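You operate a simulated robot arm through the tools that you are given. There is no shell and no other tool. Be economical: measure what you need, move in short steps, check, and stop when the job is done.

You are at the controls of a simulated robot arm. One attempt, no reset.

TASK
Charge the earliest-dated battery from the grey rack to full in slot 1.
Fine: run FULL to the end and switch the dock off after it.

Only the result counts: the job must be done as asked and must still hold three seconds after the hand-in. Knocking over, shifting, dropping, spilling or breaking anything else fails it.

THE ROBOT
A 6-joint arm with a two-finger parallel gripper, fixed in place. Base frame: the origin is at the foot of the arm, x ahead of it, y to its left, z up; the work surface is at about z = 906. Units: mm, degrees, N and s.
With the tool pointing down near the work surface it reaches from about 240 to 660 mm from the base axis. Its first joint turns from -66.0 to 66.0 degrees. Payload 2.9 kg.
Tool frame: the origin (TCP) lies between the finger pads and is the grasp point; the fingertips stand 30 mm ahead of it; z points along the fingers, y is the line along which they close. Largest opening 110 mm; finger width 20, thickness 10; the body of the gripper, 48 by 112 mm, starts 55 mm behind the TCP.
Orientation is that of the tool frame in the base frame, as a unit quaternion [x, y, z, w]. With the fingers straight down and closing along the base's y, the tool's x points along the base's -x, its y along +y and its z along -z.

THE INTERFACE
- The arm moves only by the tool send_rows. Its argument "motion" is a list of rows, each a list of 2 entries, a list of its own where there are three numbers: the shift along the base's x, y, z in units of 250 mm (1.0 is 250 mm), then the turn, a rotation vector about the base's x, y, z in units of 60 degrees (1.0 is 60 degrees). In form: [[[tx, ty, tz], [ax, ay, az]], ...]. A call has 1 to 10 rows; each row is the pose to reach, as a shift and turn from the pose commanded when the call began. "hand" is the closure, from 0 (fully open) to 1 (shut), set as the call begins (left out, the last holds). A call with a number of a shift or a turn outside -1 to 1 is refused whole. Rows are played at 5 a second. More than 50 mm and 8.6 degrees between two rows, or a gripper value outside its range, and nothing of the call is played. Where a pose cannot be reached the arm comes as near as it can. A force on the tool above 40 N (or 10 N above the force at the start of the call, whichever is more), or a blocked arm, ends the call early, and 0.2 s more pass. The fingers move at their own pace (about 108 mm/s each) and stop on an object; they squeeze with about 27 N. The grip force told is the motor's: it shows also when the fingers shut on nothing. Time passes only in rows, and 0.2 s behind the last, so rows that repeat a pose let the fingers close. It gives the time, the measured TCP pose, the force on the tool (base axes), the opening and the grip force at its end, in the units of the frame above (readings bear some noise), and new pictures: "show" is both (left out), scene, wrist or none.
- Cameras (640 x 400 px; columns grow to the right, rows downward): "scene" is fixed at [78.9, 426.4, 1401.5]; the picture's right is [-0.77, -0.64, 0.00], its down [-0.26, 0.31, -0.92] and it looks along [0.58, -0.70, -0.40] (base axes); focal length 326 px, centre (320, 200). "wrist" rides on the gripper at [72, 17, -103] in the tool frame; the picture's right is [-0.23, 0.97, 0.00], its down [-0.76, -0.18, -0.62] and it looks along [-0.61, -0.14, 0.78] (tool axes); focal length 222 px, centre (320, 200). There is no depth. A picture from a camera that has moved, and an enlarged one, comes with that camera's place and axes in the base frame and with its lens.
- enlarge(camera, box): a new picture of the part [left, top, right, bottom] of that camera's present view, enlarged. No time passes.
- hand_in(): hands the job in; it is judged then, once.

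Work in short steps. Places have to be worked out from the pictures, the camera data and where the tool is seen: move nearer, look again, correct. Check each grasp and each placing, and mend what went wrong. You have 120 turns and 170 pictures in all, those below and enlarged ones among them. Open the gripper and draw the arm clear of the work before you hand the job in, unless the task says otherwise; then end with one line.

The tools are called as name(argument=value, ...) on one line, values as JSON. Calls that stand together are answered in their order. send_rows: Moves the arm, as the interface text tells. Its arguments: {"type":"object","properties":{"motion":{"type":"array","items":{"type":"array"}},"hand":{"type":"number"},"show":{"type":"string","enum":["both","scene","wrist","none"]}},"required":["motion"]} The other tools are called the same way: enlarge (camera, box) takes an enlarged picture of a part of a camera's view; hand_in () hands the job in.

At the start:

```text
time_s: 0.0
tcp_pos: [381.8, -55.2, 1286.2]
ee_rot: [0.0, 1.0, -0.001, 0.0]
ft_force: [-0.3, -0.1, -0.3]
finger_gap: 110.2
finger_force: 0.0
```

scene: 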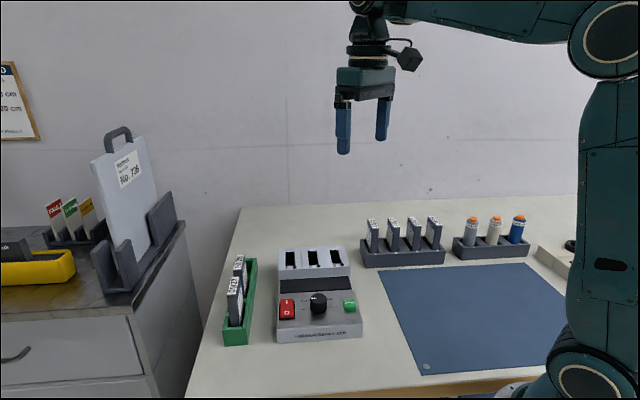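
wrist: 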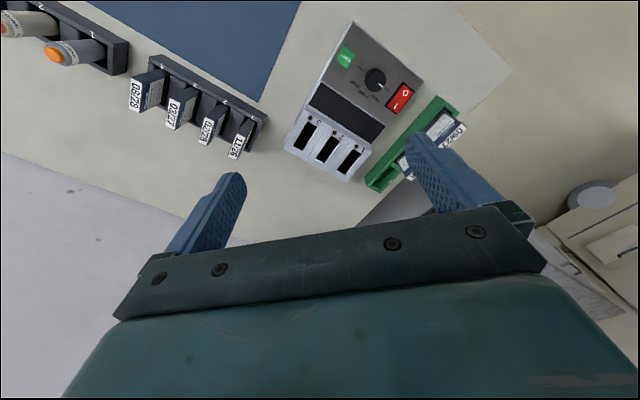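

The grey rack holds four batteries with date labels and there is a dock with a dial and two switches. I'll enlarge both to read them.

enlarge(camera="wrist", box=[120, 40, 280, 170])

enlarge(camera="scene", box=[350, 205, 460, 275])

enlarge(camera="scene", box=[215, 235, 375, 350])

enlarge(camera="wrist", box=[280, 20, 480, 200])

```text
3.08 times, centred on (200, 105) of wrist
camera zoom: at [308.9, -38.9, 1387.9], right [0.23, 0.97, 0.0], down [0.76, -0.18, 0.62], along [0.61, -0.14, -0.78], focal length 684 px, centre (689, 492)
```

zoom: 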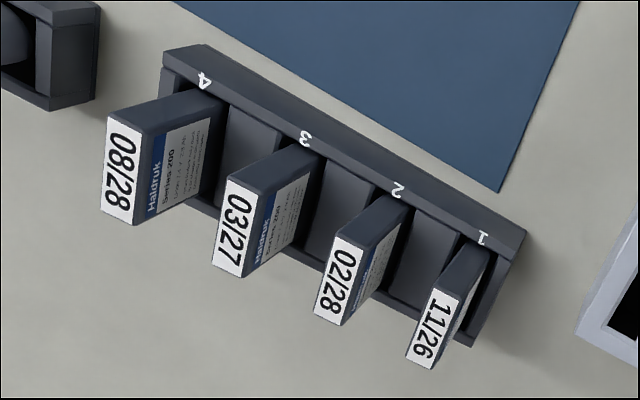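

```text
5.71 times, centred on (405, 240) of scene
camera zoom: at [78.9, 426.4, 1401.5], right [-0.77, -0.64, 0.0], down [-0.26, 0.31, -0.92], along [0.58, -0.7, -0.4], focal length 1860 px, centre (-166, -29)
```

zoom: 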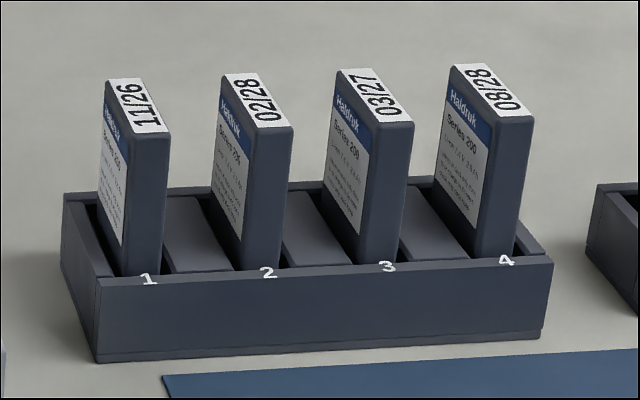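

```text
3.48 times, centred on (295, 292) of scene
camera zoom: at [78.9, 426.4, 1401.5], right [-0.77, -0.64, 0.0], down [-0.26, 0.31, -0.92], along [0.58, -0.7, -0.4], focal length 1132 px, centre (407, -122)
```

zoom: 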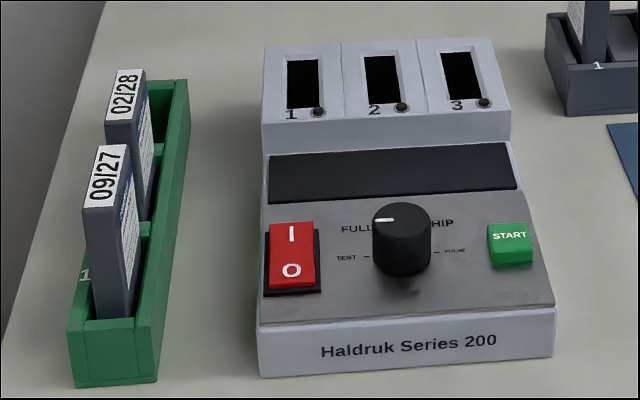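

```text
2.22 times, centred on (380, 110) of wrist
camera zoom: at [308.9, -38.9, 1387.9], right [0.23, 0.97, 0.0], down [0.76, -0.18, 0.62], along [0.61, -0.14, -0.78], focal length 494 px, centre (187, 400)
```

zoom: 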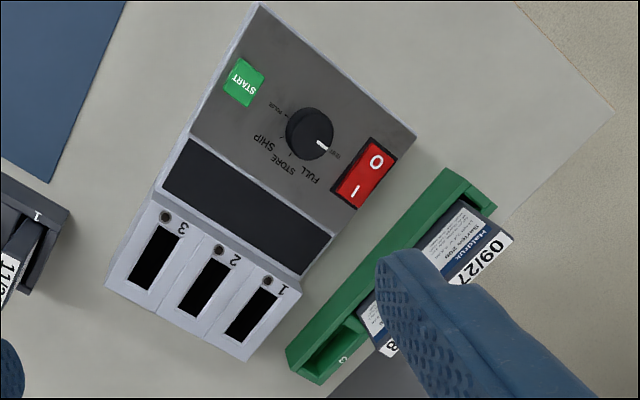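

The earliest date is 11/26, in grey position 1, with its top near (446,-226,1010). I estimate dock slot 1 at (551,-29,960), the knob at (408,38), START at (364,-6) and the rocker at (450,83). The rack and dock both sit about 45° to the base, so I'll turn the tool -45° and hover over the battery.

send_rows(motion=[[[0.033, -0.085, -0.06], [0, 0, -0.094]], [[0.065, -0.171, -0.12], [0, 0, -0.188]], [[0.098, -0.256, -0.18], [0, 0, -0.281]], [[0.13, -0.342, -0.24], [0, 0, -0.375]], [[0.163, -0.427, -0.3], [0, 0, -0.469]], [[0.195, -0.513, -0.36], [0, 0, -0.563]], [[0.228, -0.6, -0.42], [0, 0, -0.656]], [[0.26, -0.684, -0.48], [0, 0, -0.75]], [[0.26, -0.684, -0.48], [0, 0, -0.75]]], hand=0.55)

```text
time_s: 2.0
tcp_pos: [445.6, -227.9, 1165.7]
ee_rot: [0.383, 0.924, -0.001, 0.001]
ft_force: [-0.2, -0.3, 0.2]
finger_gap: 49.4
finger_force: 0.0
camera wrist: at [407.2, -164.9, 1269.4], right [0.85, 0.53, 0.0], down [0.41, -0.66, 0.62], along [0.33, -0.53, -0.78], focal length 222 px, centre (320, 200)
```

scene: 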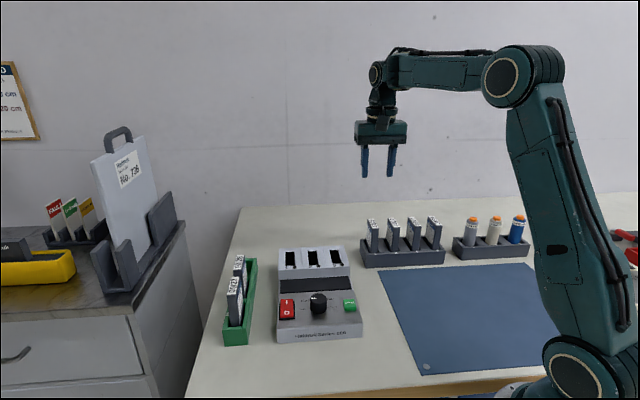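
wrist: 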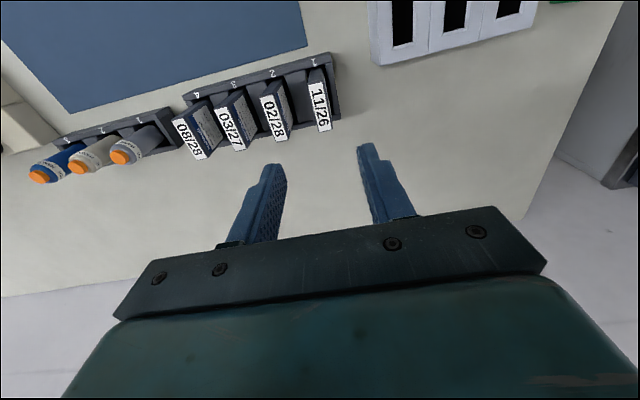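

The rotation looks right. I'll enlarge the wrist view to measure the rack's direction and the battery top.

enlarge(camera="wrist", box=[160, 40, 360, 165])

enlarge(camera="wrist", box=[350, 0, 560, 100])

```text
3.20 times, centred on (260, 102) of wrist
camera zoom: at [407.2, -164.9, 1269.4], right [0.85, 0.53, 0.0], down [0.41, -0.66, 0.62], along [0.33, -0.53, -0.78], focal length 711 px, centre (512, 512)
```

zoom: 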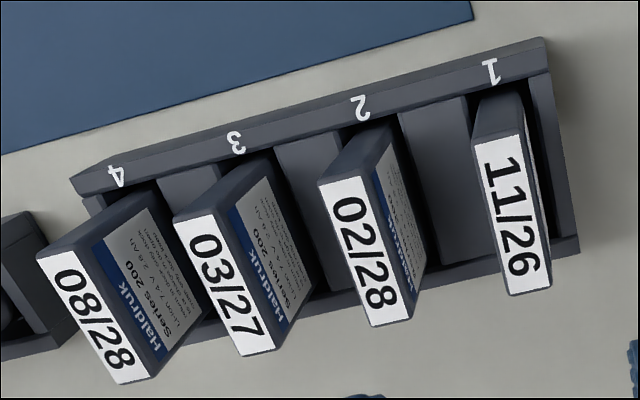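

```text
3.05 times, centred on (455, 50) of wrist
camera zoom: at [407.2, -164.9, 1269.4], right [0.85, 0.53, 0.0], down [0.41, -0.66, 0.62], along [0.33, -0.53, -0.78], focal length 677 px, centre (-91, 657)
```

zoom: 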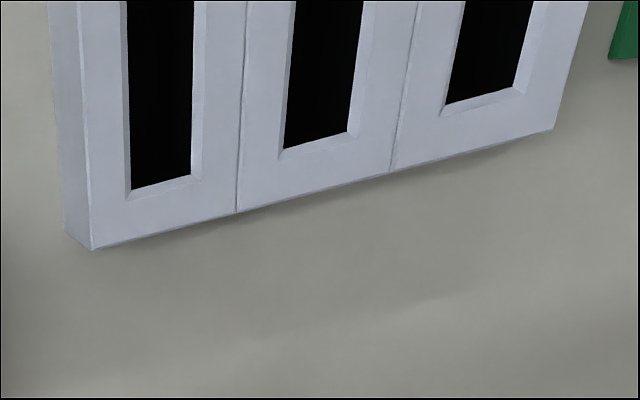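

Battery 1's top centre comes out at about (449,-229,1009), 16 by 53 mm, along -45°. I'll lower partway, with the fingers still above the tops, and check alignment.

send_rows(motion=[[[0.012, -0.004, -0.15], [0, 0, 0]], [[0.012, -0.004, -0.3], [0, 0, 0]], [[0.012, -0.004, -0.42], [0, 0, 0]], [[0.012, -0.004, -0.42], [0, 0, 0]]])

```text
time_s: 3.0
tcp_pos: [450.0, -227.1, 1057.4]
ee_rot: [0.383, 0.924, -0.001, 0.0]
ft_force: [-0.1, 0.1, 0.3]
finger_gap: 49.6
finger_force: 0.1
camera wrist: at [410.4, -164.9, 1162.1], right [0.85, 0.53, 0.0], down [0.41, -0.66, 0.62], along [0.33, -0.53, -0.78], focal length 222 px, centre (320, 200)
```

scene: 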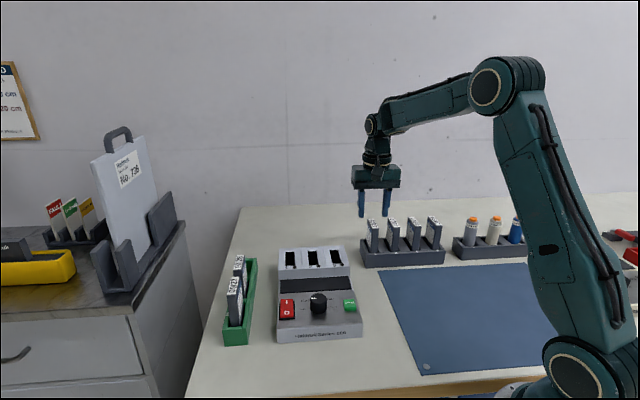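
wrist: 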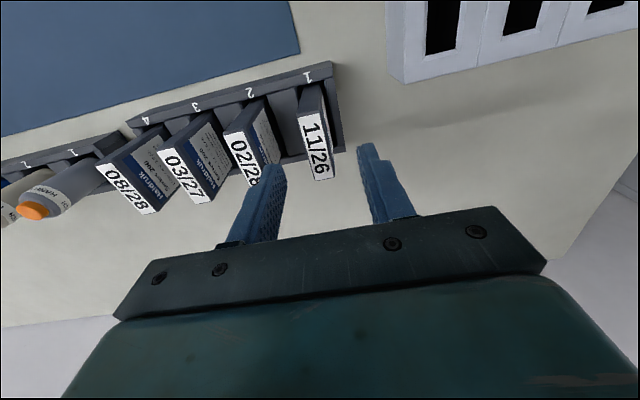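

The alignment is close, so I'll enlarge to refine the offset before going down.

enlarge(camera="wrist", box=[230, 60, 410, 230])

```text
2.35 times, centred on (320, 145) of wrist
camera zoom: at [410.4, -164.9, 1162.1], right [0.85, 0.53, 0.0], down [0.41, -0.66, 0.62], along [0.33, -0.53, -0.78], focal length 523 px, centre (320, 329)
```

zoom: 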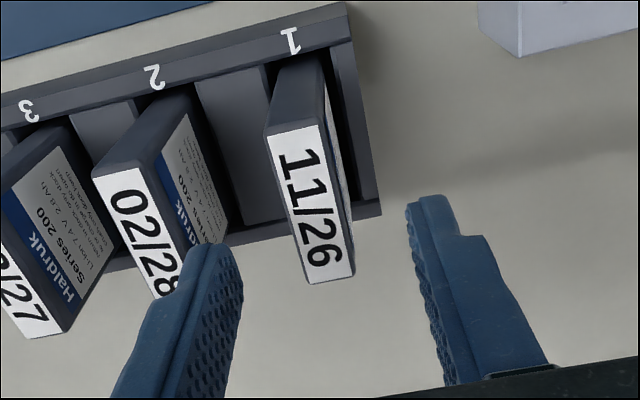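

Only about 1.5 mm of correction is needed. I'll descend so the pads straddle the battery's top 35 mm.

send_rows(motion=[[[-0.006, 0.002, -0.1], [0, 0, 0]], [[-0.006, 0.002, -0.18], [0, 0, 0]], [[-0.006, 0.002, -0.232], [0, 0, 0]], [[-0.006, 0.002, -0.232], [0, 0, 0]]])

```text
time_s: 4.0
tcp_pos: [448.5, -227.3, 1002.7]
ee_rot: [0.383, 0.924, -0.001, 0.0]
ft_force: [-0.3, -0.7, -0.6]
finger_gap: 49.7
finger_force: 0.1
camera wrist: at [409.0, -164.1, 1105.3], right [0.85, 0.53, 0.0], down [0.41, -0.66, 0.62], along [0.33, -0.53, -0.78], focal length 222 px, centre (320, 200)
```

scene: 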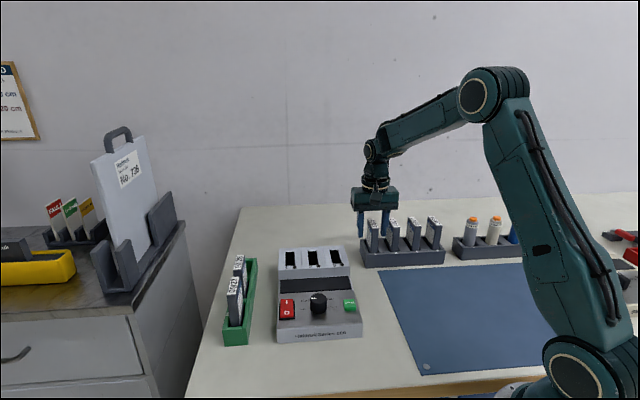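
wrist: 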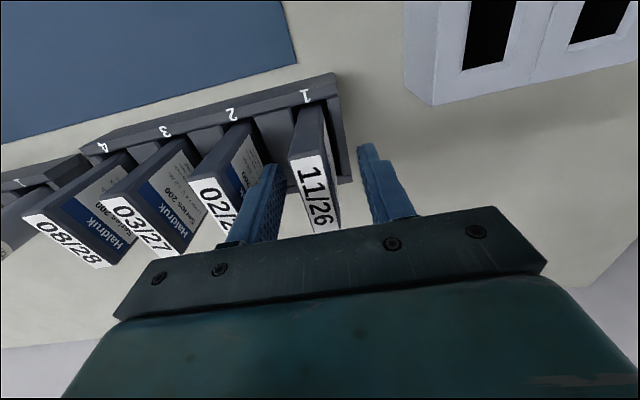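

The fingers straddle battery 1 and clear battery 2. Now I'll close.

send_rows(motion=[[[0, 0, 0], [0, 0, 0]], [[0, 0, 0], [0, 0, 0]], [[0, 0, 0], [0, 0, 0]]], hand=1, show="wrist")

```text
time_s: 4.8
tcp_pos: [448.1, -226.8, 1001.7]
ee_rot: [0.383, 0.924, -0.001, -0.001]
ft_force: [1.0, 0.4, 0.3]
finger_gap: 17.6
finger_force: 27.1
camera wrist: at [409.0, -164.0, 1105.4], right [0.85, 0.53, 0.0], down [0.41, -0.66, 0.62], along [0.33, -0.53, -0.78], focal length 222 px, centre (320, 200)
```

wrist: 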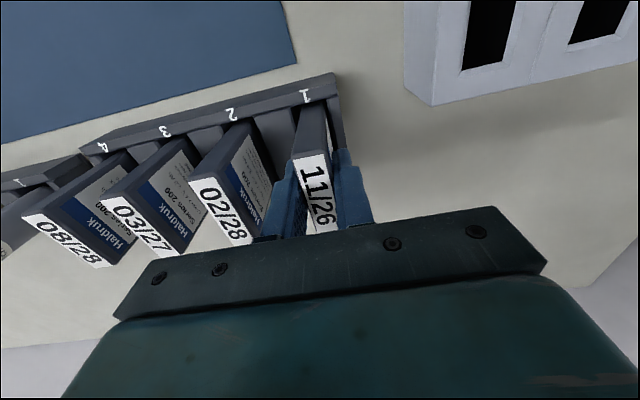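

The grip is good at 17.6 mm and 27 N. I'll lift straight up.

send_rows(motion=[[[0, 0, 0.1], [0, 0, 0]], [[0, 0, 0.25], [0, 0, 0]], [[0, 0, 0.4], [0, 0, 0]], [[0, 0, 0.56], [0, 0, 0]], [[0, 0, 0.56], [0, 0, 0]]])

```text
time_s: 6.0
tcp_pos: [446.5, -226.8, 1141.4]
ee_rot: [0.383, 0.924, -0.001, 0.0]
ft_force: [-0.8, -0.5, -2.4]
finger_gap: 17.7
finger_force: 27.1
camera wrist: at [406.8, -164.1, 1245.1], right [0.85, 0.53, 0.0], down [0.41, -0.66, 0.62], along [0.33, -0.53, -0.78], focal length 222 px, centre (320, 200)
```

scene: 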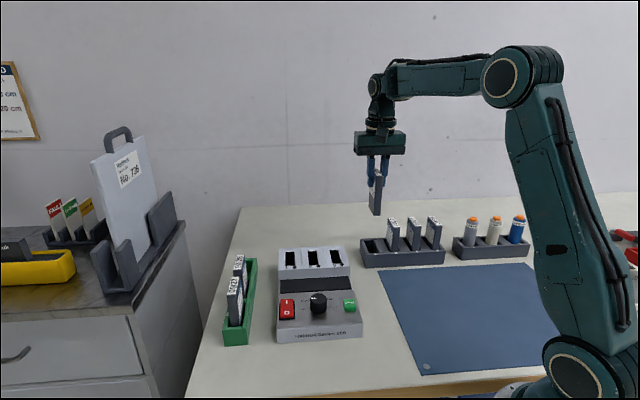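
wrist: 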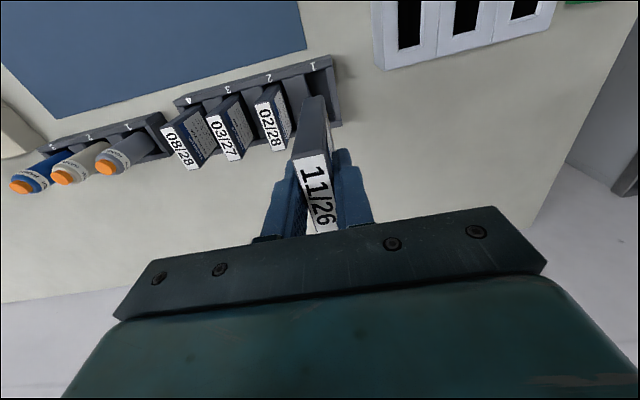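

The battery is out and the rack is undisturbed. I'll move to a hover above slot 2, from where I can measure slot 1.

send_rows(motion=[[[0.053, 0.148, 0], [0, 0, 0]], [[0.106, 0.296, 0], [0, 0, 0]], [[0.159, 0.444, 0], [0, 0, 0]], [[0.212, 0.592, 0], [0, 0, 0]], [[0.212, 0.592, 0], [0, 0, 0]]])

enlarge(camera="wrist", box=[260, 0, 500, 160])

enlarge(camera="scene", box=[260, 235, 375, 345])

```text
time_s: 7.2
tcp_pos: [501.0, -77.8, 1139.9]
ee_rot: [0.383, 0.924, -0.001, 0.0]
ft_force: [0.5, 0.0, -1.4]
finger_gap: 17.6
finger_force: 26.8
camera wrist: at [461.5, -14.9, 1243.6], right [0.85, 0.53, 0.0], down [0.41, -0.66, 0.62], along [0.33, -0.53, -0.78], focal length 222 px, centre (320, 200)
```

scene: 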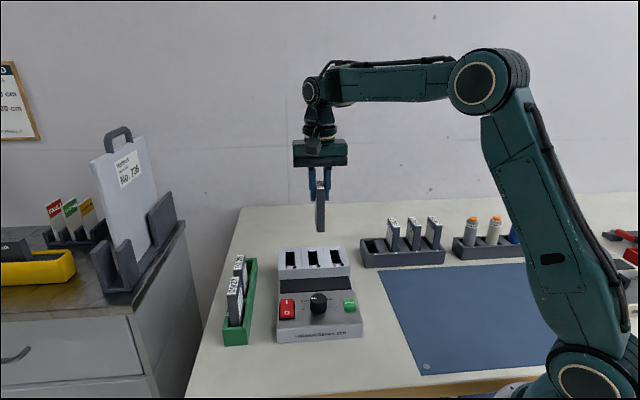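
wrist: 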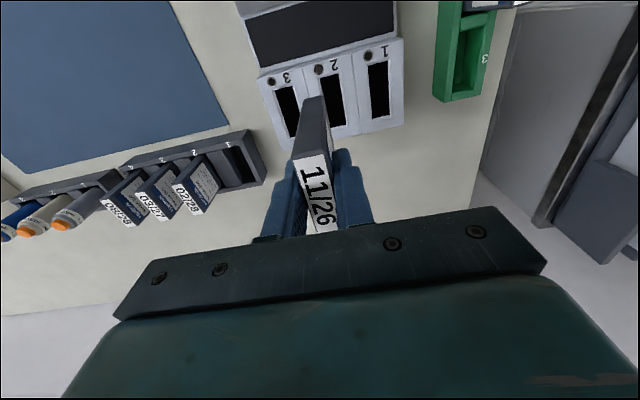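

```text
2.50 times, centred on (380, 80) of wrist
camera zoom: at [461.5, -14.9, 1243.6], right [0.85, 0.53, 0.0], down [0.41, -0.66, 0.62], along [0.33, -0.53, -0.78], focal length 555 px, centre (170, 500)
```

zoom: 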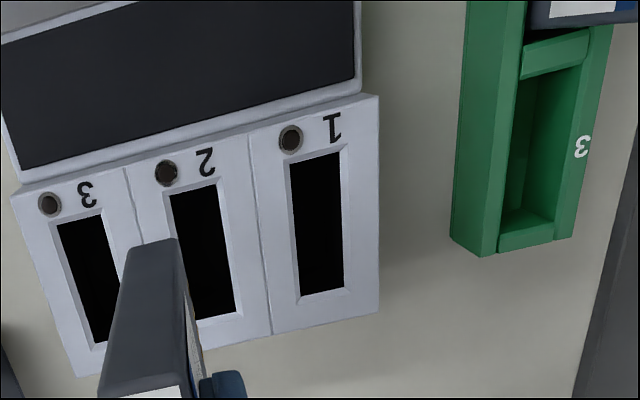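

```text
3.64 times, centred on (318, 290) of scene
camera zoom: at [78.9, 426.4, 1401.5], right [-0.77, -0.64, 0.0], down [-0.26, 0.31, -0.92], along [0.58, -0.7, -0.4], focal length 1184 px, centre (329, -127)
```

zoom: 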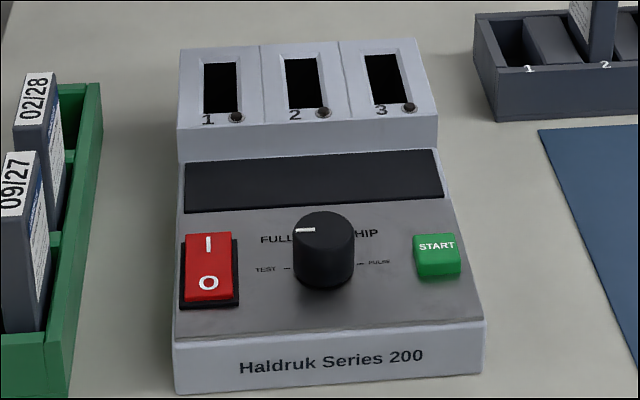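

Slot 1's opening is about 22 by 60 mm, centred at about (557,-33) with its rim near z=958, and turned roughly 1° further than the tool. I'll move over it and lower until the battery's bottom is about 15 mm above the rim.

send_rows(motion=[[[0.11, 0.09, 0], [0, 0, -0.015]], [[0.223, 0.183, 0], [0, 0, -0.025]], [[0.223, 0.183, -0.15], [0, 0, -0.025]], [[0.223, 0.183, -0.3], [0, 0, -0.025]], [[0.223, 0.183, -0.3], [0, 0, -0.025]]])

enlarge(camera="wrist", box=[240, 60, 400, 240])

enlarge(camera="scene", box=[255, 190, 345, 275])

```text
time_s: 8.4
tcp_pos: [554.5, -30.7, 1067.7]
ee_rot: [0.395, 0.919, 0.0, 0.0]
ft_force: [-0.1, 0.9, -1.3]
finger_gap: 17.8
finger_force: 26.9
camera wrist: at [517.8, 32.9, 1169.9], right [0.86, 0.51, 0.0], down [0.4, -0.67, 0.62], along [0.31, -0.54, -0.78], focal length 222 px, centre (320, 200)
```

scene: 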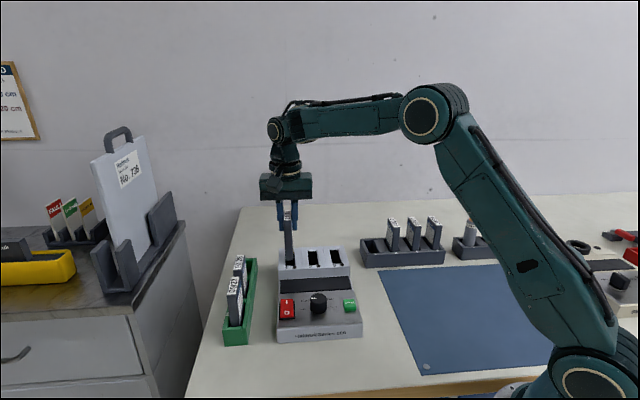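
wrist: 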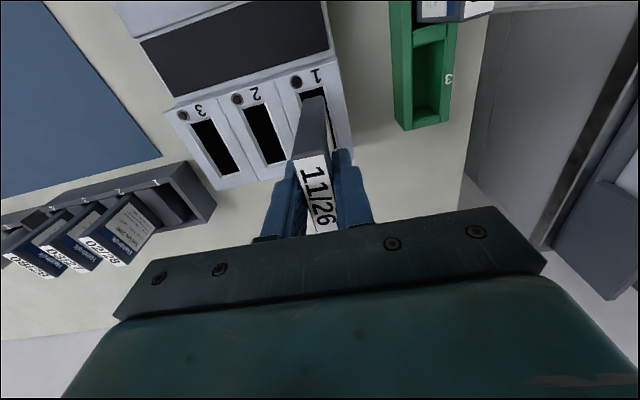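

```text
2.22 times, centred on (320, 150) of wrist
camera zoom: at [517.8, 32.9, 1169.9], right [0.86, 0.51, 0.0], down [0.4, -0.67, 0.62], along [0.31, -0.54, -0.78], focal length 494 px, centre (320, 311)
```

zoom: 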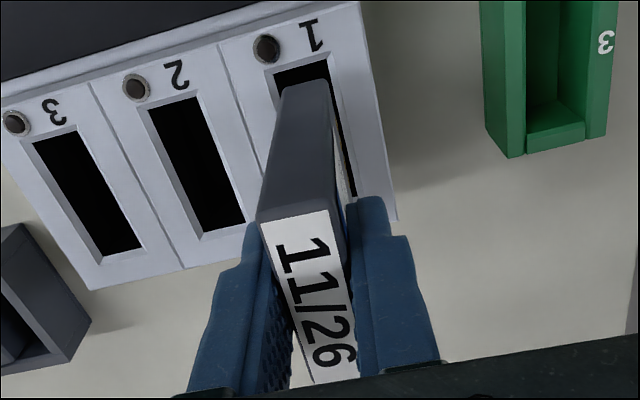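

```text
4.71 times, centred on (300, 232) of scene
camera zoom: at [78.9, 426.4, 1401.5], right [-0.77, -0.64, 0.0], down [-0.26, 0.31, -0.92], along [0.58, -0.7, -0.4], focal length 1532 px, centre (414, 47)
```

zoom: 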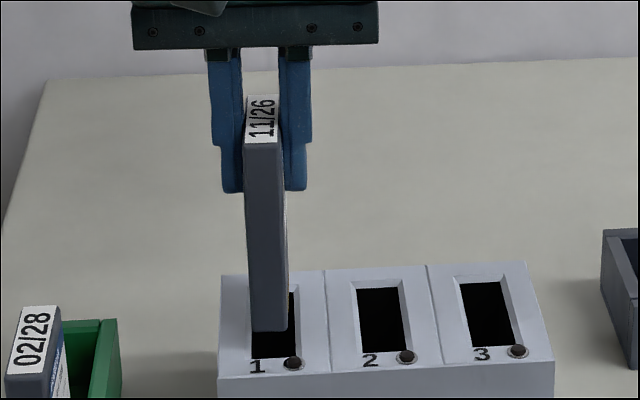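

The battery sits slightly off-centre in the slot, so I'll zoom in further to quantify it.

enlarge(camera="scene", box=[278, 240, 318, 272])

enlarge(camera="wrist", box=[280, 60, 360, 160])

```text
12.50 times, centred on (298, 256) of scene
camera zoom: at [78.9, 426.4, 1401.5], right [-0.77, -0.64, 0.0], down [-0.26, 0.31, -0.92], along [0.58, -0.7, -0.4], focal length 4068 px, centre (595, -500)
```

zoom: 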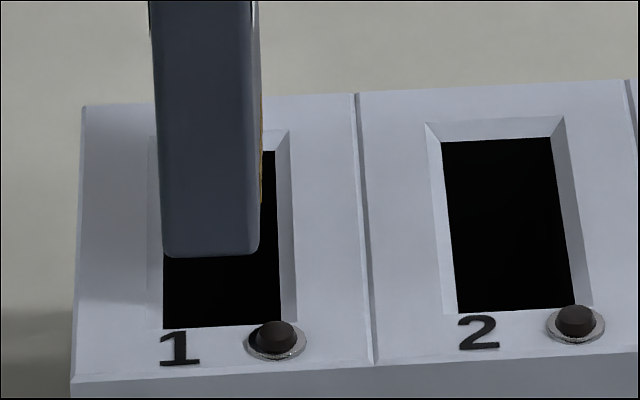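

```text
4.00 times, centred on (320, 110) of wrist
camera zoom: at [517.8, 32.9, 1169.9], right [0.86, 0.51, 0.0], down [0.4, -0.67, 0.62], along [0.31, -0.54, -0.78], focal length 888 px, centre (320, 560)
```

zoom: 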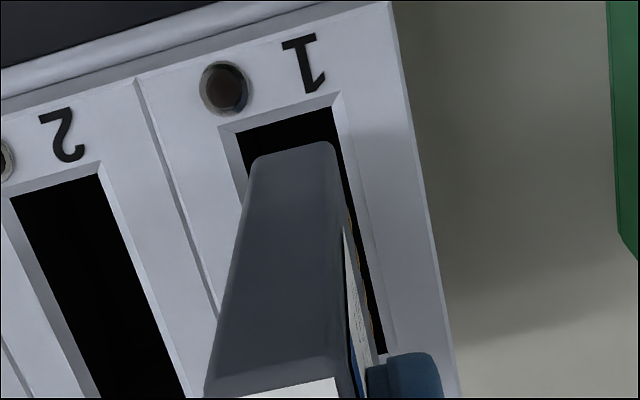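

The front gap of about 4 mm is fine. Sideways it needs about 1 mm toward slot 2, and the bottom is about 13 mm above the rim. I'll correct that and lower slowly by 28 mm.

send_rows(motion=[[[-0.003, -0.003, -0.02], [0, 0, 0]], [[-0.003, -0.003, -0.045], [0, 0, 0]], [[-0.003, -0.003, -0.065], [0, 0, 0]], [[-0.003, -0.003, -0.09], [0, 0, 0]], [[-0.003, -0.003, -0.112], [0, 0, 0]]])

enlarge(camera="scene", box=[278, 240, 318, 272])

```text
time_s: 9.6
tcp_pos: [556.2, -33.3, 1038.0]
ee_rot: [0.394, 0.919, -0.001, -0.002]
ft_force: [-5.9, 4.9, 0.9]
finger_gap: 17.8
finger_force: 27.0
camera wrist: at [518.5, 31.3, 1141.7], right [0.86, 0.51, 0.0], down [0.4, -0.67, 0.62], along [0.31, -0.54, -0.78], focal length 222 px, centre (320, 200)
```

scene: 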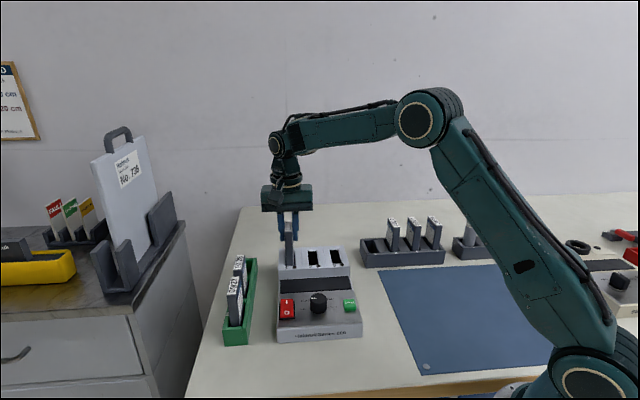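
wrist: 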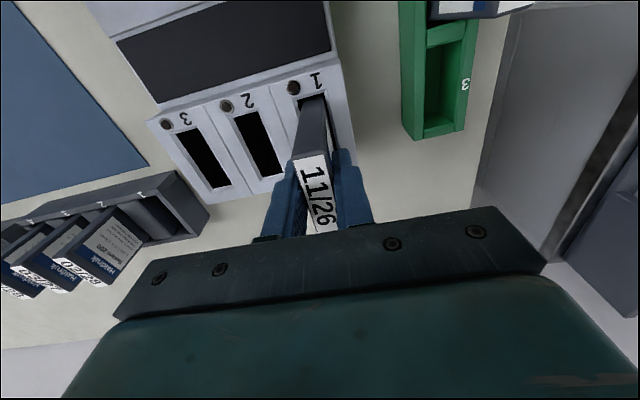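

```text
12.50 times, centred on (298, 256) of scene
camera zoom: at [78.7, 426.5, 1401.4], right [-0.77, -0.64, 0.0], down [-0.26, 0.31, -0.92], along [0.58, -0.7, -0.4], focal length 4068 px, centre (595, -500)
```

zoom: 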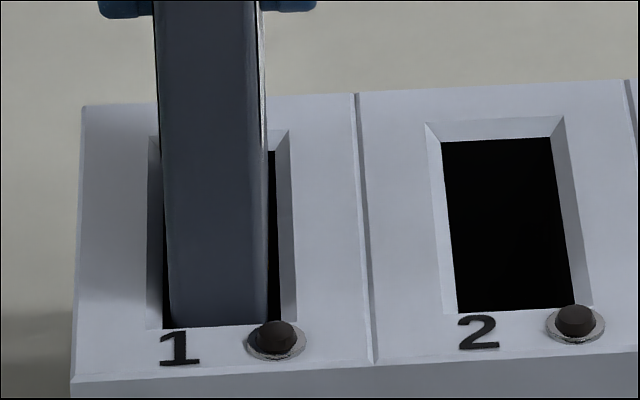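

The battery has entered the slot. The sideways force (-6,+5) means it is pressing the slot's back wall, so I'll move about 2 mm toward the dock's front and keep lowering.

send_rows(motion=[[[-0.005, 0.005, 0], [0, 0, 0]], [[-0.006, 0.006, -0.02], [0, 0, 0]], [[-0.006, 0.006, -0.045], [0, 0, 0]], [[-0.006, 0.006, -0.07], [0, 0, 0]]])

enlarge(camera="scene", box=[268, 220, 328, 272])

```text
time_s: 10.6
tcp_pos: [554.1, -32.6, 1021.5]
ee_rot: [0.395, 0.919, -0.001, 0.0]
ft_force: [-0.4, 0.5, -2.1]
finger_gap: 17.6
finger_force: 26.7
camera wrist: at [516.6, 31.7, 1124.4], right [0.86, 0.51, 0.0], down [0.4, -0.67, 0.62], along [0.31, -0.54, -0.78], focal length 222 px, centre (320, 200)
```

scene: 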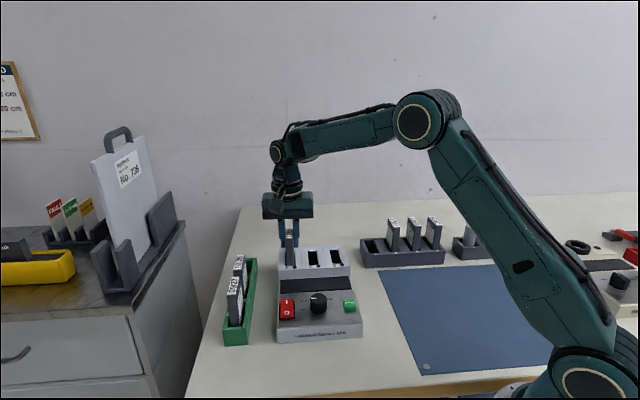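
wrist: 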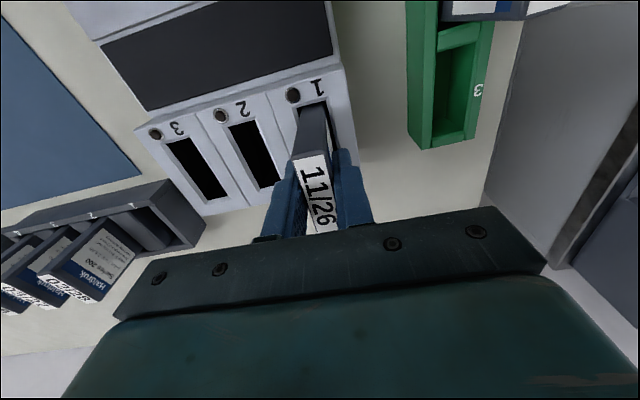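

```text
7.69 times, centred on (298, 246) of scene
camera zoom: at [78.9, 426.4, 1401.5], right [-0.77, -0.64, 0.0], down [-0.26, 0.31, -0.92], along [0.58, -0.7, -0.4], focal length 2504 px, centre (489, -154)
```

zoom: 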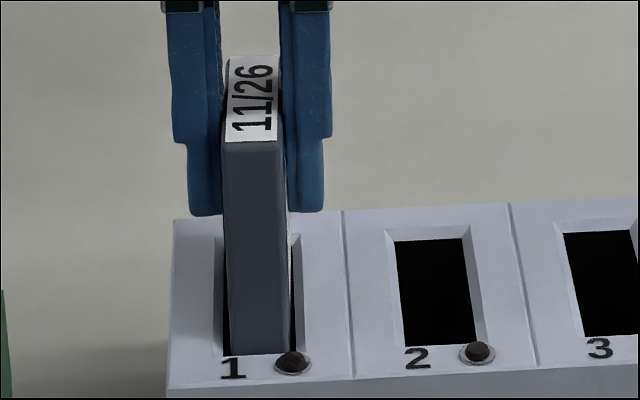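

The lateral force is gone. I'll keep descending in small steps to feel the floor.

send_rows(motion=[[[0, 0, -0.02], [0, 0, 0]], [[0, 0, -0.035], [0, 0, 0]], [[0, 0, -0.05], [0, 0, 0]], [[0, 0, -0.065], [0, 0, 0]]], show="none")

enlarge(camera="scene", box=[268, 220, 328, 272])

```text
time_s: 11.6
tcp_pos: [554.4, -32.2, 1008.3]
ee_rot: [0.396, 0.918, 0.0, 0.002]
ft_force: [-6.0, -0.8, 23.8]
finger_gap: 18.1
finger_force: 26.5
```

```text
7.69 times, centred on (298, 246) of scene
camera zoom: at [78.3, 426.4, 1401.5], right [-0.77, -0.64, 0.0], down [-0.26, 0.31, -0.92], along [0.58, -0.7, -0.4], focal length 2504 px, centre (489, -154)
```

zoom: 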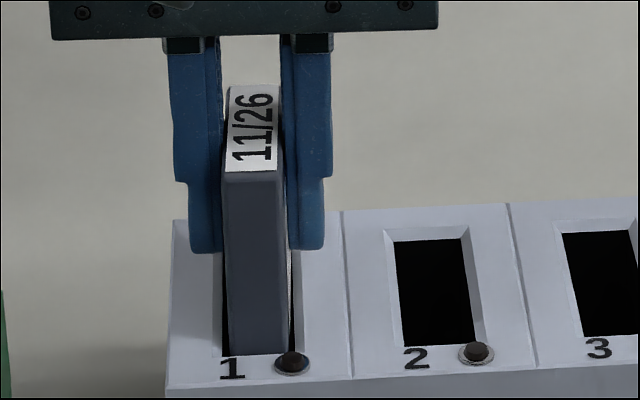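

The floor is felt: 24 N up, with the battery's bottom around z≈912. I'll ease up slightly and release.

send_rows(motion=[[[0, 0, 0.012], [0, 0, 0]], [[0, 0, 0.012], [0, 0, 0]]], show="none")

send_rows(motion=[[[0, 0, 0], [0, 0, 0]], [[0, 0, 0], [0, 0, 0]]], hand=0.6, show="none")

send_rows(motion=[[[0, 0, 0.12], [0, 0, 0]], [[0, 0, 0.3], [0, 0, 0]], [[0, 0, 0.48], [0, 0, 0]], [[0, 0, 0.6], [0, 0, 0]]])

enlarge(camera="scene", box=[255, 220, 375, 345])

```text
time_s: 12.2
tcp_pos: [554.6, -32.0, 1007.1]
ee_rot: [0.395, 0.919, -0.001, 0.001]
ft_force: [2.7, -1.9, 6.0]
finger_gap: 17.9
finger_force: 26.9
```

```text
time_s: 12.8
tcp_pos: [555.0, -32.7, 1006.5]
ee_rot: [0.395, 0.919, -0.001, -0.001]
ft_force: [0.4, 0.3, -0.6]
finger_gap: 44.1
finger_force: 0.1
```

```text
time_s: 13.8
tcp_pos: [552.8, -34.3, 1159.0]
ee_rot: [0.395, 0.919, -0.001, 0.0]
ft_force: [0.2, 0.0, -0.2]
finger_gap: 43.7
finger_force: 0.1
camera wrist: at [515.5, 29.6, 1261.7], right [0.86, 0.51, 0.0], down [0.4, -0.67, 0.62], along [0.31, -0.54, -0.78], focal length 222 px, centre (320, 200)
```

scene: 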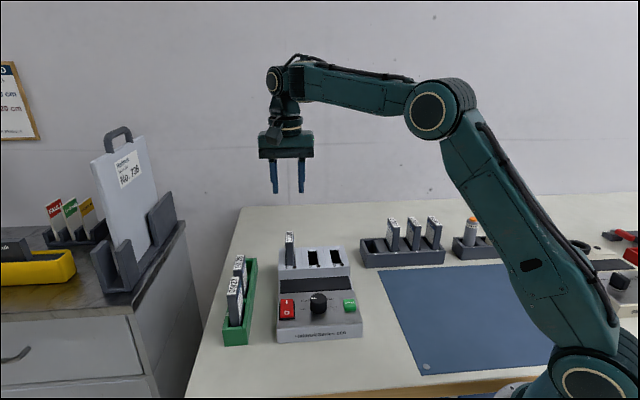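
wrist: 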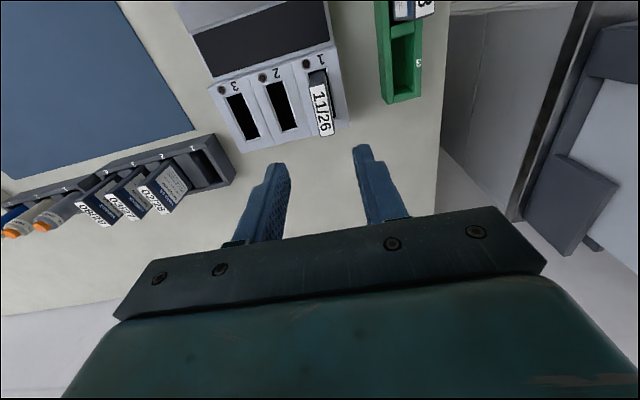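

```text
3.20 times, centred on (315, 282) of scene
camera zoom: at [78.9, 426.4, 1401.5], right [-0.77, -0.64, 0.0], down [-0.26, 0.31, -0.92], along [0.58, -0.7, -0.4], focal length 1042 px, centre (336, -64)
```

zoom: 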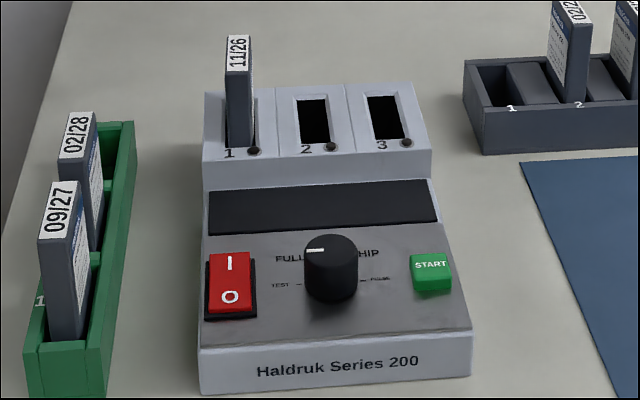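

The battery is seated upright in slot 1. Next I'll move above the control panel to read the dial and the rocker.

send_rows(motion=[[[-0.147, 0.07, 0], [0, 0, 0]], [[-0.294, 0.14, 0], [0, 0, 0]], [[-0.44, 0.21, 0], [0, 0, 0]], [[-0.587, 0.281, -0.08], [0, 0, 0]], [[-0.587, 0.281, -0.08], [0, 0, 0]]], show="wrist")

enlarge(camera="wrist", box=[230, 20, 450, 200])

```text
time_s: 15.0
tcp_pos: [406.9, 37.6, 1134.2]
ee_rot: [0.395, 0.919, -0.001, -0.001]
ft_force: [1.0, -0.9, 0.4]
finger_gap: 44.0
finger_force: 0.0
camera wrist: at [369.7, 101.6, 1239.2], right [0.86, 0.51, 0.0], down [0.4, -0.67, 0.62], along [0.31, -0.54, -0.78], focal length 222 px, centre (320, 200)
```

wrist: 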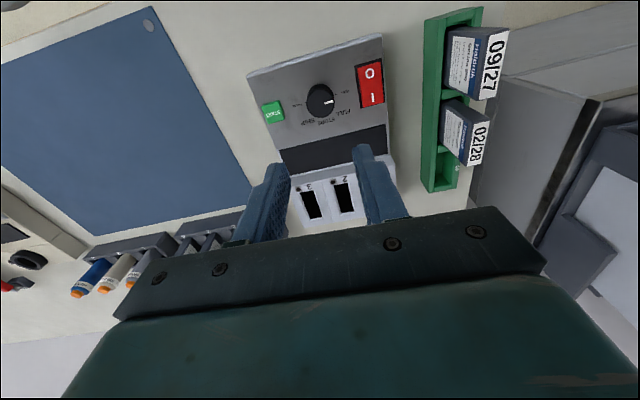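

```text
2.22 times, centred on (340, 110) of wrist
camera zoom: at [369.7, 101.6, 1239.2], right [0.86, 0.51, 0.0], down [0.4, -0.67, 0.62], along [0.31, -0.54, -0.78], focal length 494 px, centre (276, 400)
```

zoom: 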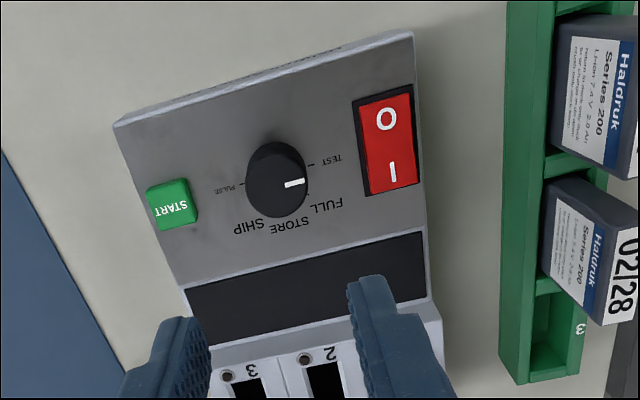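

I'll zoom in on the knob and the rocker.

enlarge(camera="wrist", box=[285, 70, 375, 130])

enlarge(camera="scene", box=[275, 285, 365, 340])

```text
6.67 times, centred on (330, 100) of wrist
camera zoom: at [369.7, 101.6, 1239.2], right [0.86, 0.51, 0.0], down [0.4, -0.67, 0.62], along [0.31, -0.54, -0.78], focal length 1481 px, centre (253, 867)
```

zoom: 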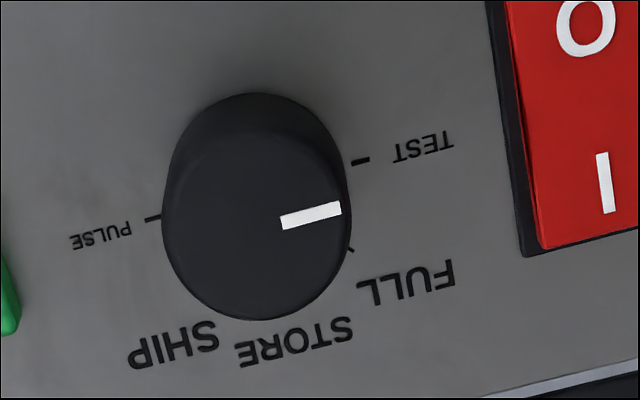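

```text
7.11 times, centred on (320, 312) of scene
camera zoom: at [78.8, 426.4, 1401.5], right [-0.77, -0.64, 0.0], down [-0.26, 0.31, -0.92], along [0.58, -0.7, -0.4], focal length 2314 px, centre (320, -600)
```

zoom: 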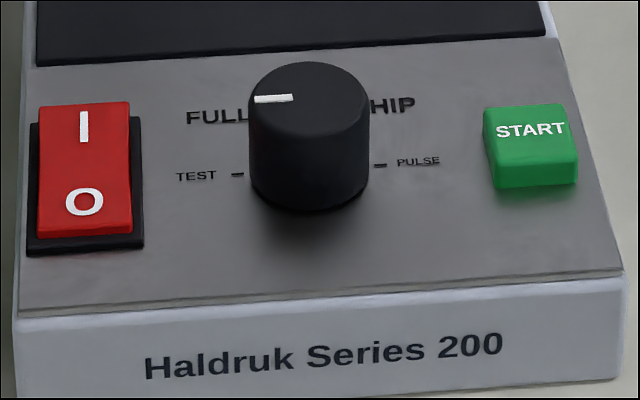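

The dial points to TEST and FULL is about 45° clockwise from it. The rocker is at O and the display is dark. The knob axis is vertical at about (411,36.5), with the panel at z≈936, the top at ≈961 and Ø≈34. I'll pre-turn +45° and lower to just above the knob.

send_rows(motion=[[[0.012, -0.006, 0], [0, 0, 0.125]], [[0.012, -0.006, -0.1], [0, 0, 0.25]], [[0.012, -0.006, -0.2], [0, 0, 0.375]], [[0.012, -0.006, -0.3], [0, 0, 0.5]], [[0.012, -0.006, -0.4], [0, 0, 0.625]], [[0.012, -0.006, -0.5], [0, 0, 0.75]], [[0.012, -0.006, -0.5], [0, 0, 0.75]]], hand=0.5)

enlarge(camera="scene", box=[265, 240, 375, 345])

enlarge(camera="wrist", box=[220, 60, 420, 220])

```text
time_s: 16.6
tcp_pos: [410.0, 36.5, 1014.5]
ee_rot: [0.012, 1.0, -0.001, 0.0]
ft_force: [-0.6, -0.1, -1.3]
finger_gap: 54.9
finger_force: 0.1
camera wrist: at [338.6, 54.4, 1116.8], right [0.25, 0.97, 0.0], down [0.76, -0.2, 0.62], along [0.6, -0.16, -0.78], focal length 222 px, centre (320, 200)
```

scene: 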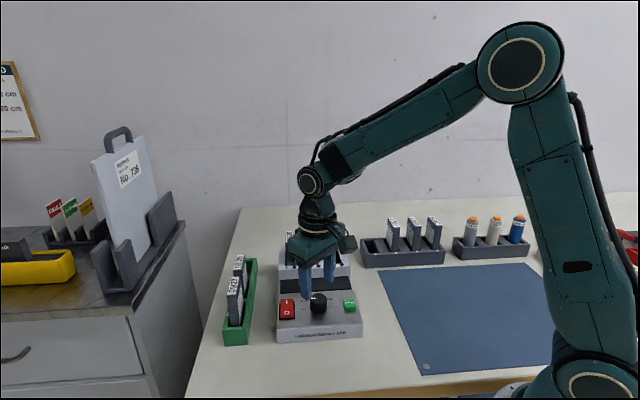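
wrist: 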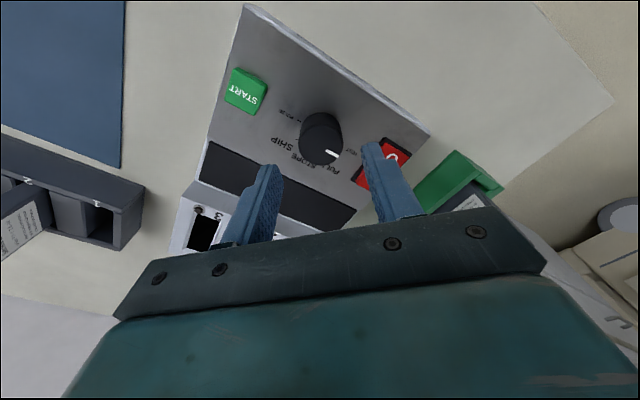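

```text
3.81 times, centred on (320, 292) of scene
camera zoom: at [78.9, 426.4, 1401.5], right [-0.77, -0.64, 0.0], down [-0.26, 0.31, -0.92], along [0.58, -0.7, -0.4], focal length 1240 px, centre (320, -152)
```

zoom: 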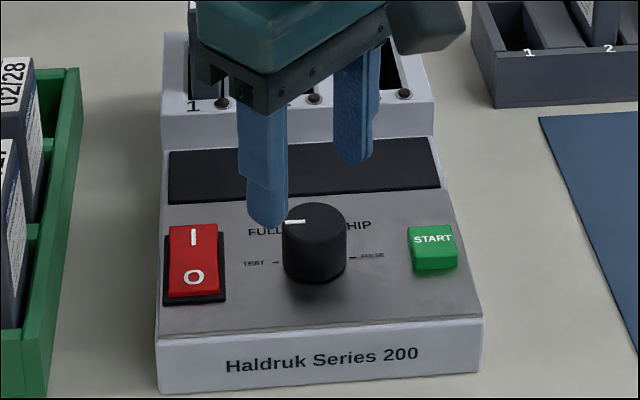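

```text
2.50 times, centred on (320, 140) of wrist
camera zoom: at [338.6, 54.4, 1116.8], right [0.25, 0.97, 0.0], down [0.76, -0.2, 0.62], along [0.6, -0.16, -0.78], focal length 555 px, centre (320, 350)
```

zoom: 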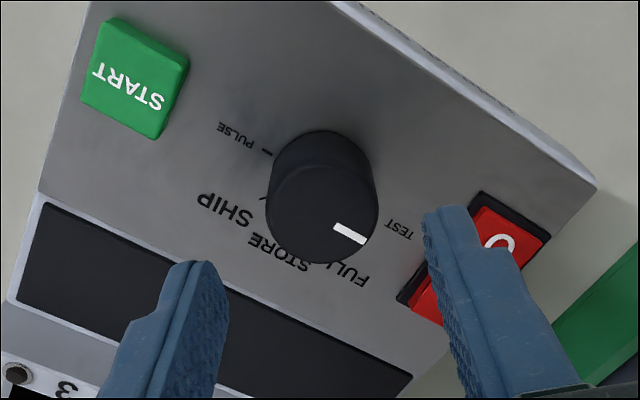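

The knob is centred between the fingers and the rocker is clear of them. I'll go down around the knob.

send_rows(motion=[[[-0.004, 0, -0.06], [0, 0, 0]], [[-0.004, 0, -0.11], [0, 0, 0]], [[-0.004, 0, -0.154], [0, 0, 0]], [[-0.004, 0, -0.154], [0, 0, 0]]], hand=0.55)

enlarge(camera="scene", box=[265, 240, 375, 345])

```text
time_s: 17.6
tcp_pos: [408.6, 37.1, 972.5]
ee_rot: [0.013, 1.0, -0.001, 0.0]
ft_force: [-0.3, -0.1, -0.2]
finger_gap: 49.6
finger_force: 0.1
camera wrist: at [337.1, 55.1, 1076.9], right [0.25, 0.97, 0.0], down [0.76, -0.2, 0.62], along [0.6, -0.16, -0.78], focal length 222 px, centre (320, 200)
```

scene: 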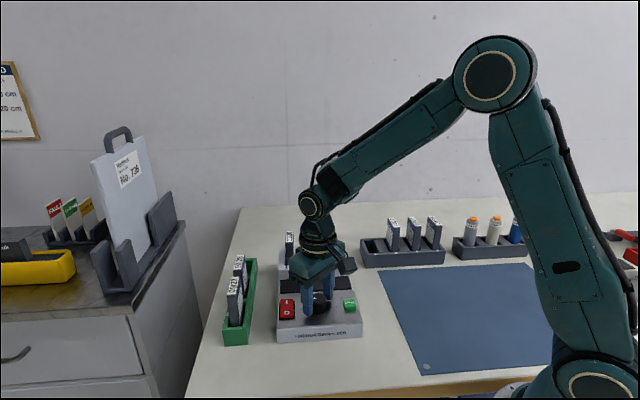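
wrist: 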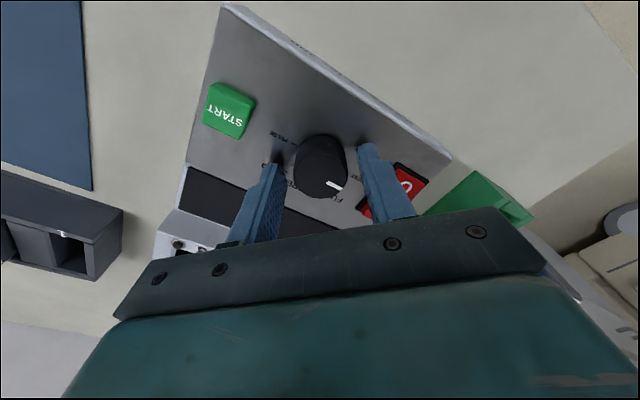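

```text
3.81 times, centred on (320, 292) of scene
camera zoom: at [78.9, 426.4, 1401.5], right [-0.77, -0.64, 0.0], down [-0.26, 0.31, -0.92], along [0.58, -0.7, -0.4], focal length 1240 px, centre (320, -152)
```

zoom: 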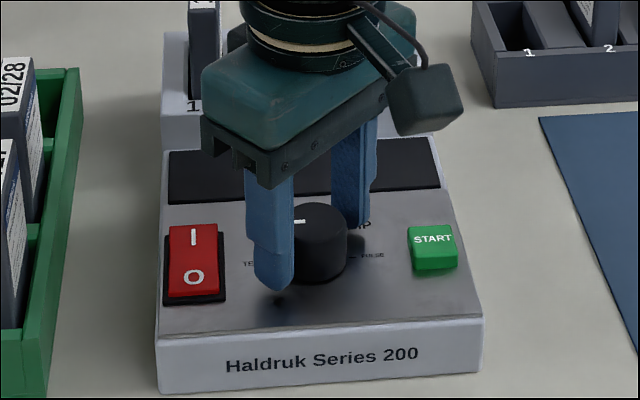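

I'll check the knob centring along x from an enlarged wrist view.

enlarge(camera="wrist", box=[250, 110, 390, 220])

```text
3.64 times, centred on (320, 165) of wrist
camera zoom: at [337.1, 55.1, 1076.9], right [0.25, 0.97, 0.0], down [0.76, -0.2, 0.62], along [0.6, -0.16, -0.78], focal length 808 px, centre (320, 327)
```

zoom: 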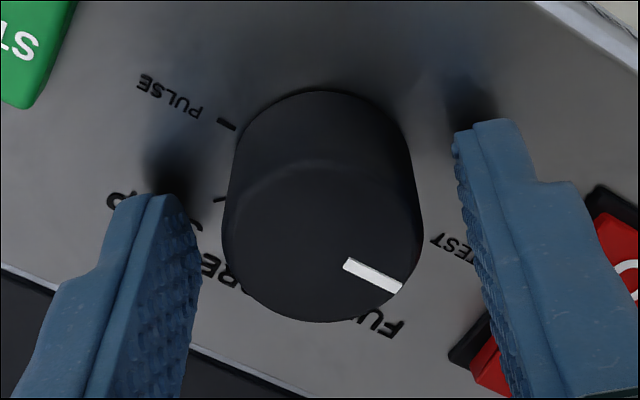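

The knob is centred within 1 mm, so I'll grip it.

send_rows(motion=[[[0, 0, 0], [0, 0, 0]], [[0, 0, 0], [0, 0, 0]], [[0, 0, 0], [0, 0, 0]]], hand=1, show="none")

send_rows(motion=[[[0, 0, 0], [0, 0, -0.1]], [[0, 0, 0], [0, 0, -0.2]], [[0, 0, 0], [0, 0, -0.3]], [[0, 0, 0], [0, 0, -0.4]], [[0, 0, 0], [0, 0, -0.5]], [[0, 0, 0], [0, 0, -0.6]], [[0, 0, 0], [0, 0, -0.7]], [[0, 0, 0], [0, 0, -0.76]], [[0, 0, 0], [0, 0, -0.76]]])

enlarge(camera="wrist", box=[250, 110, 390, 220])

```text
time_s: 18.4
tcp_pos: [409.1, 37.1, 972.9]
ee_rot: [0.012, 1.0, 0.0, 0.0]
ft_force: [0.5, 6.7, -4.3]
finger_gap: 33.6
finger_force: 45.8
```

```text
time_s: 20.4
tcp_pos: [408.6, 35.9, 974.5]
ee_rot: [0.4, 0.917, -0.001, -0.002]
ft_force: [-4.7, 9.6, -20.5]
finger_gap: 33.7
finger_force: 45.2
camera wrist: at [372.4, 100.7, 1077.1], right [0.87, 0.5, 0.0], down [0.39, -0.68, 0.62], along [0.31, -0.54, -0.78], focal length 222 px, centre (320, 200)
```

scene: 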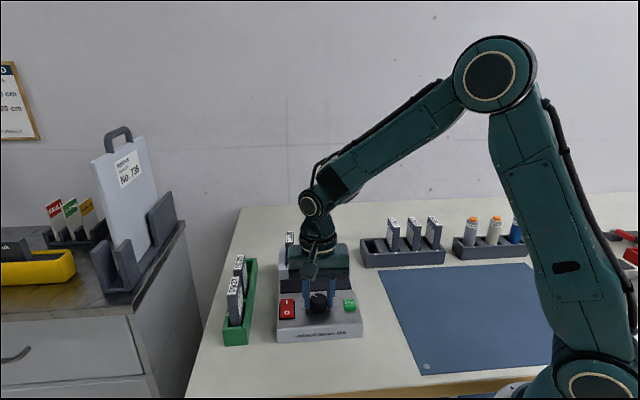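
wrist: 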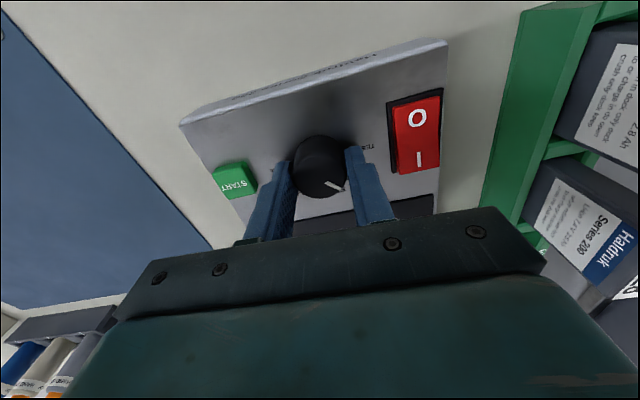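

```text
3.64 times, centred on (320, 165) of wrist
camera zoom: at [372.4, 100.7, 1077.1], right [0.87, 0.5, 0.0], down [0.39, -0.68, 0.62], along [0.31, -0.54, -0.78], focal length 808 px, centre (320, 327)
```

zoom: 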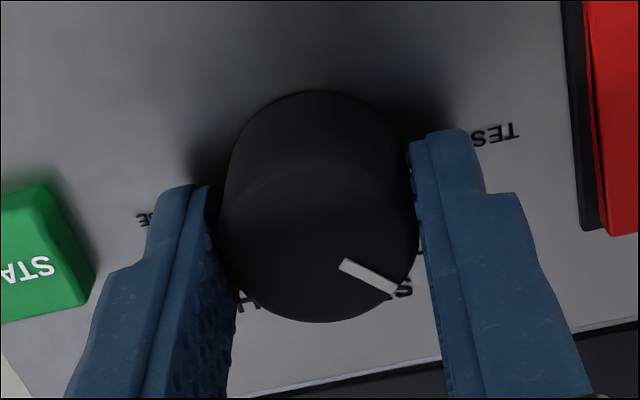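

The knob turned with the gripper. I'll release, rise, and check where the pointer sits.

send_rows(motion=[[[0, 0, 0], [0, 0, -0.75]], [[0, 0, 0], [0, 0, -0.75]]], hand=0.55, show="none")

```text
refused: row 1 steps farther than a row can; nothing moved
```

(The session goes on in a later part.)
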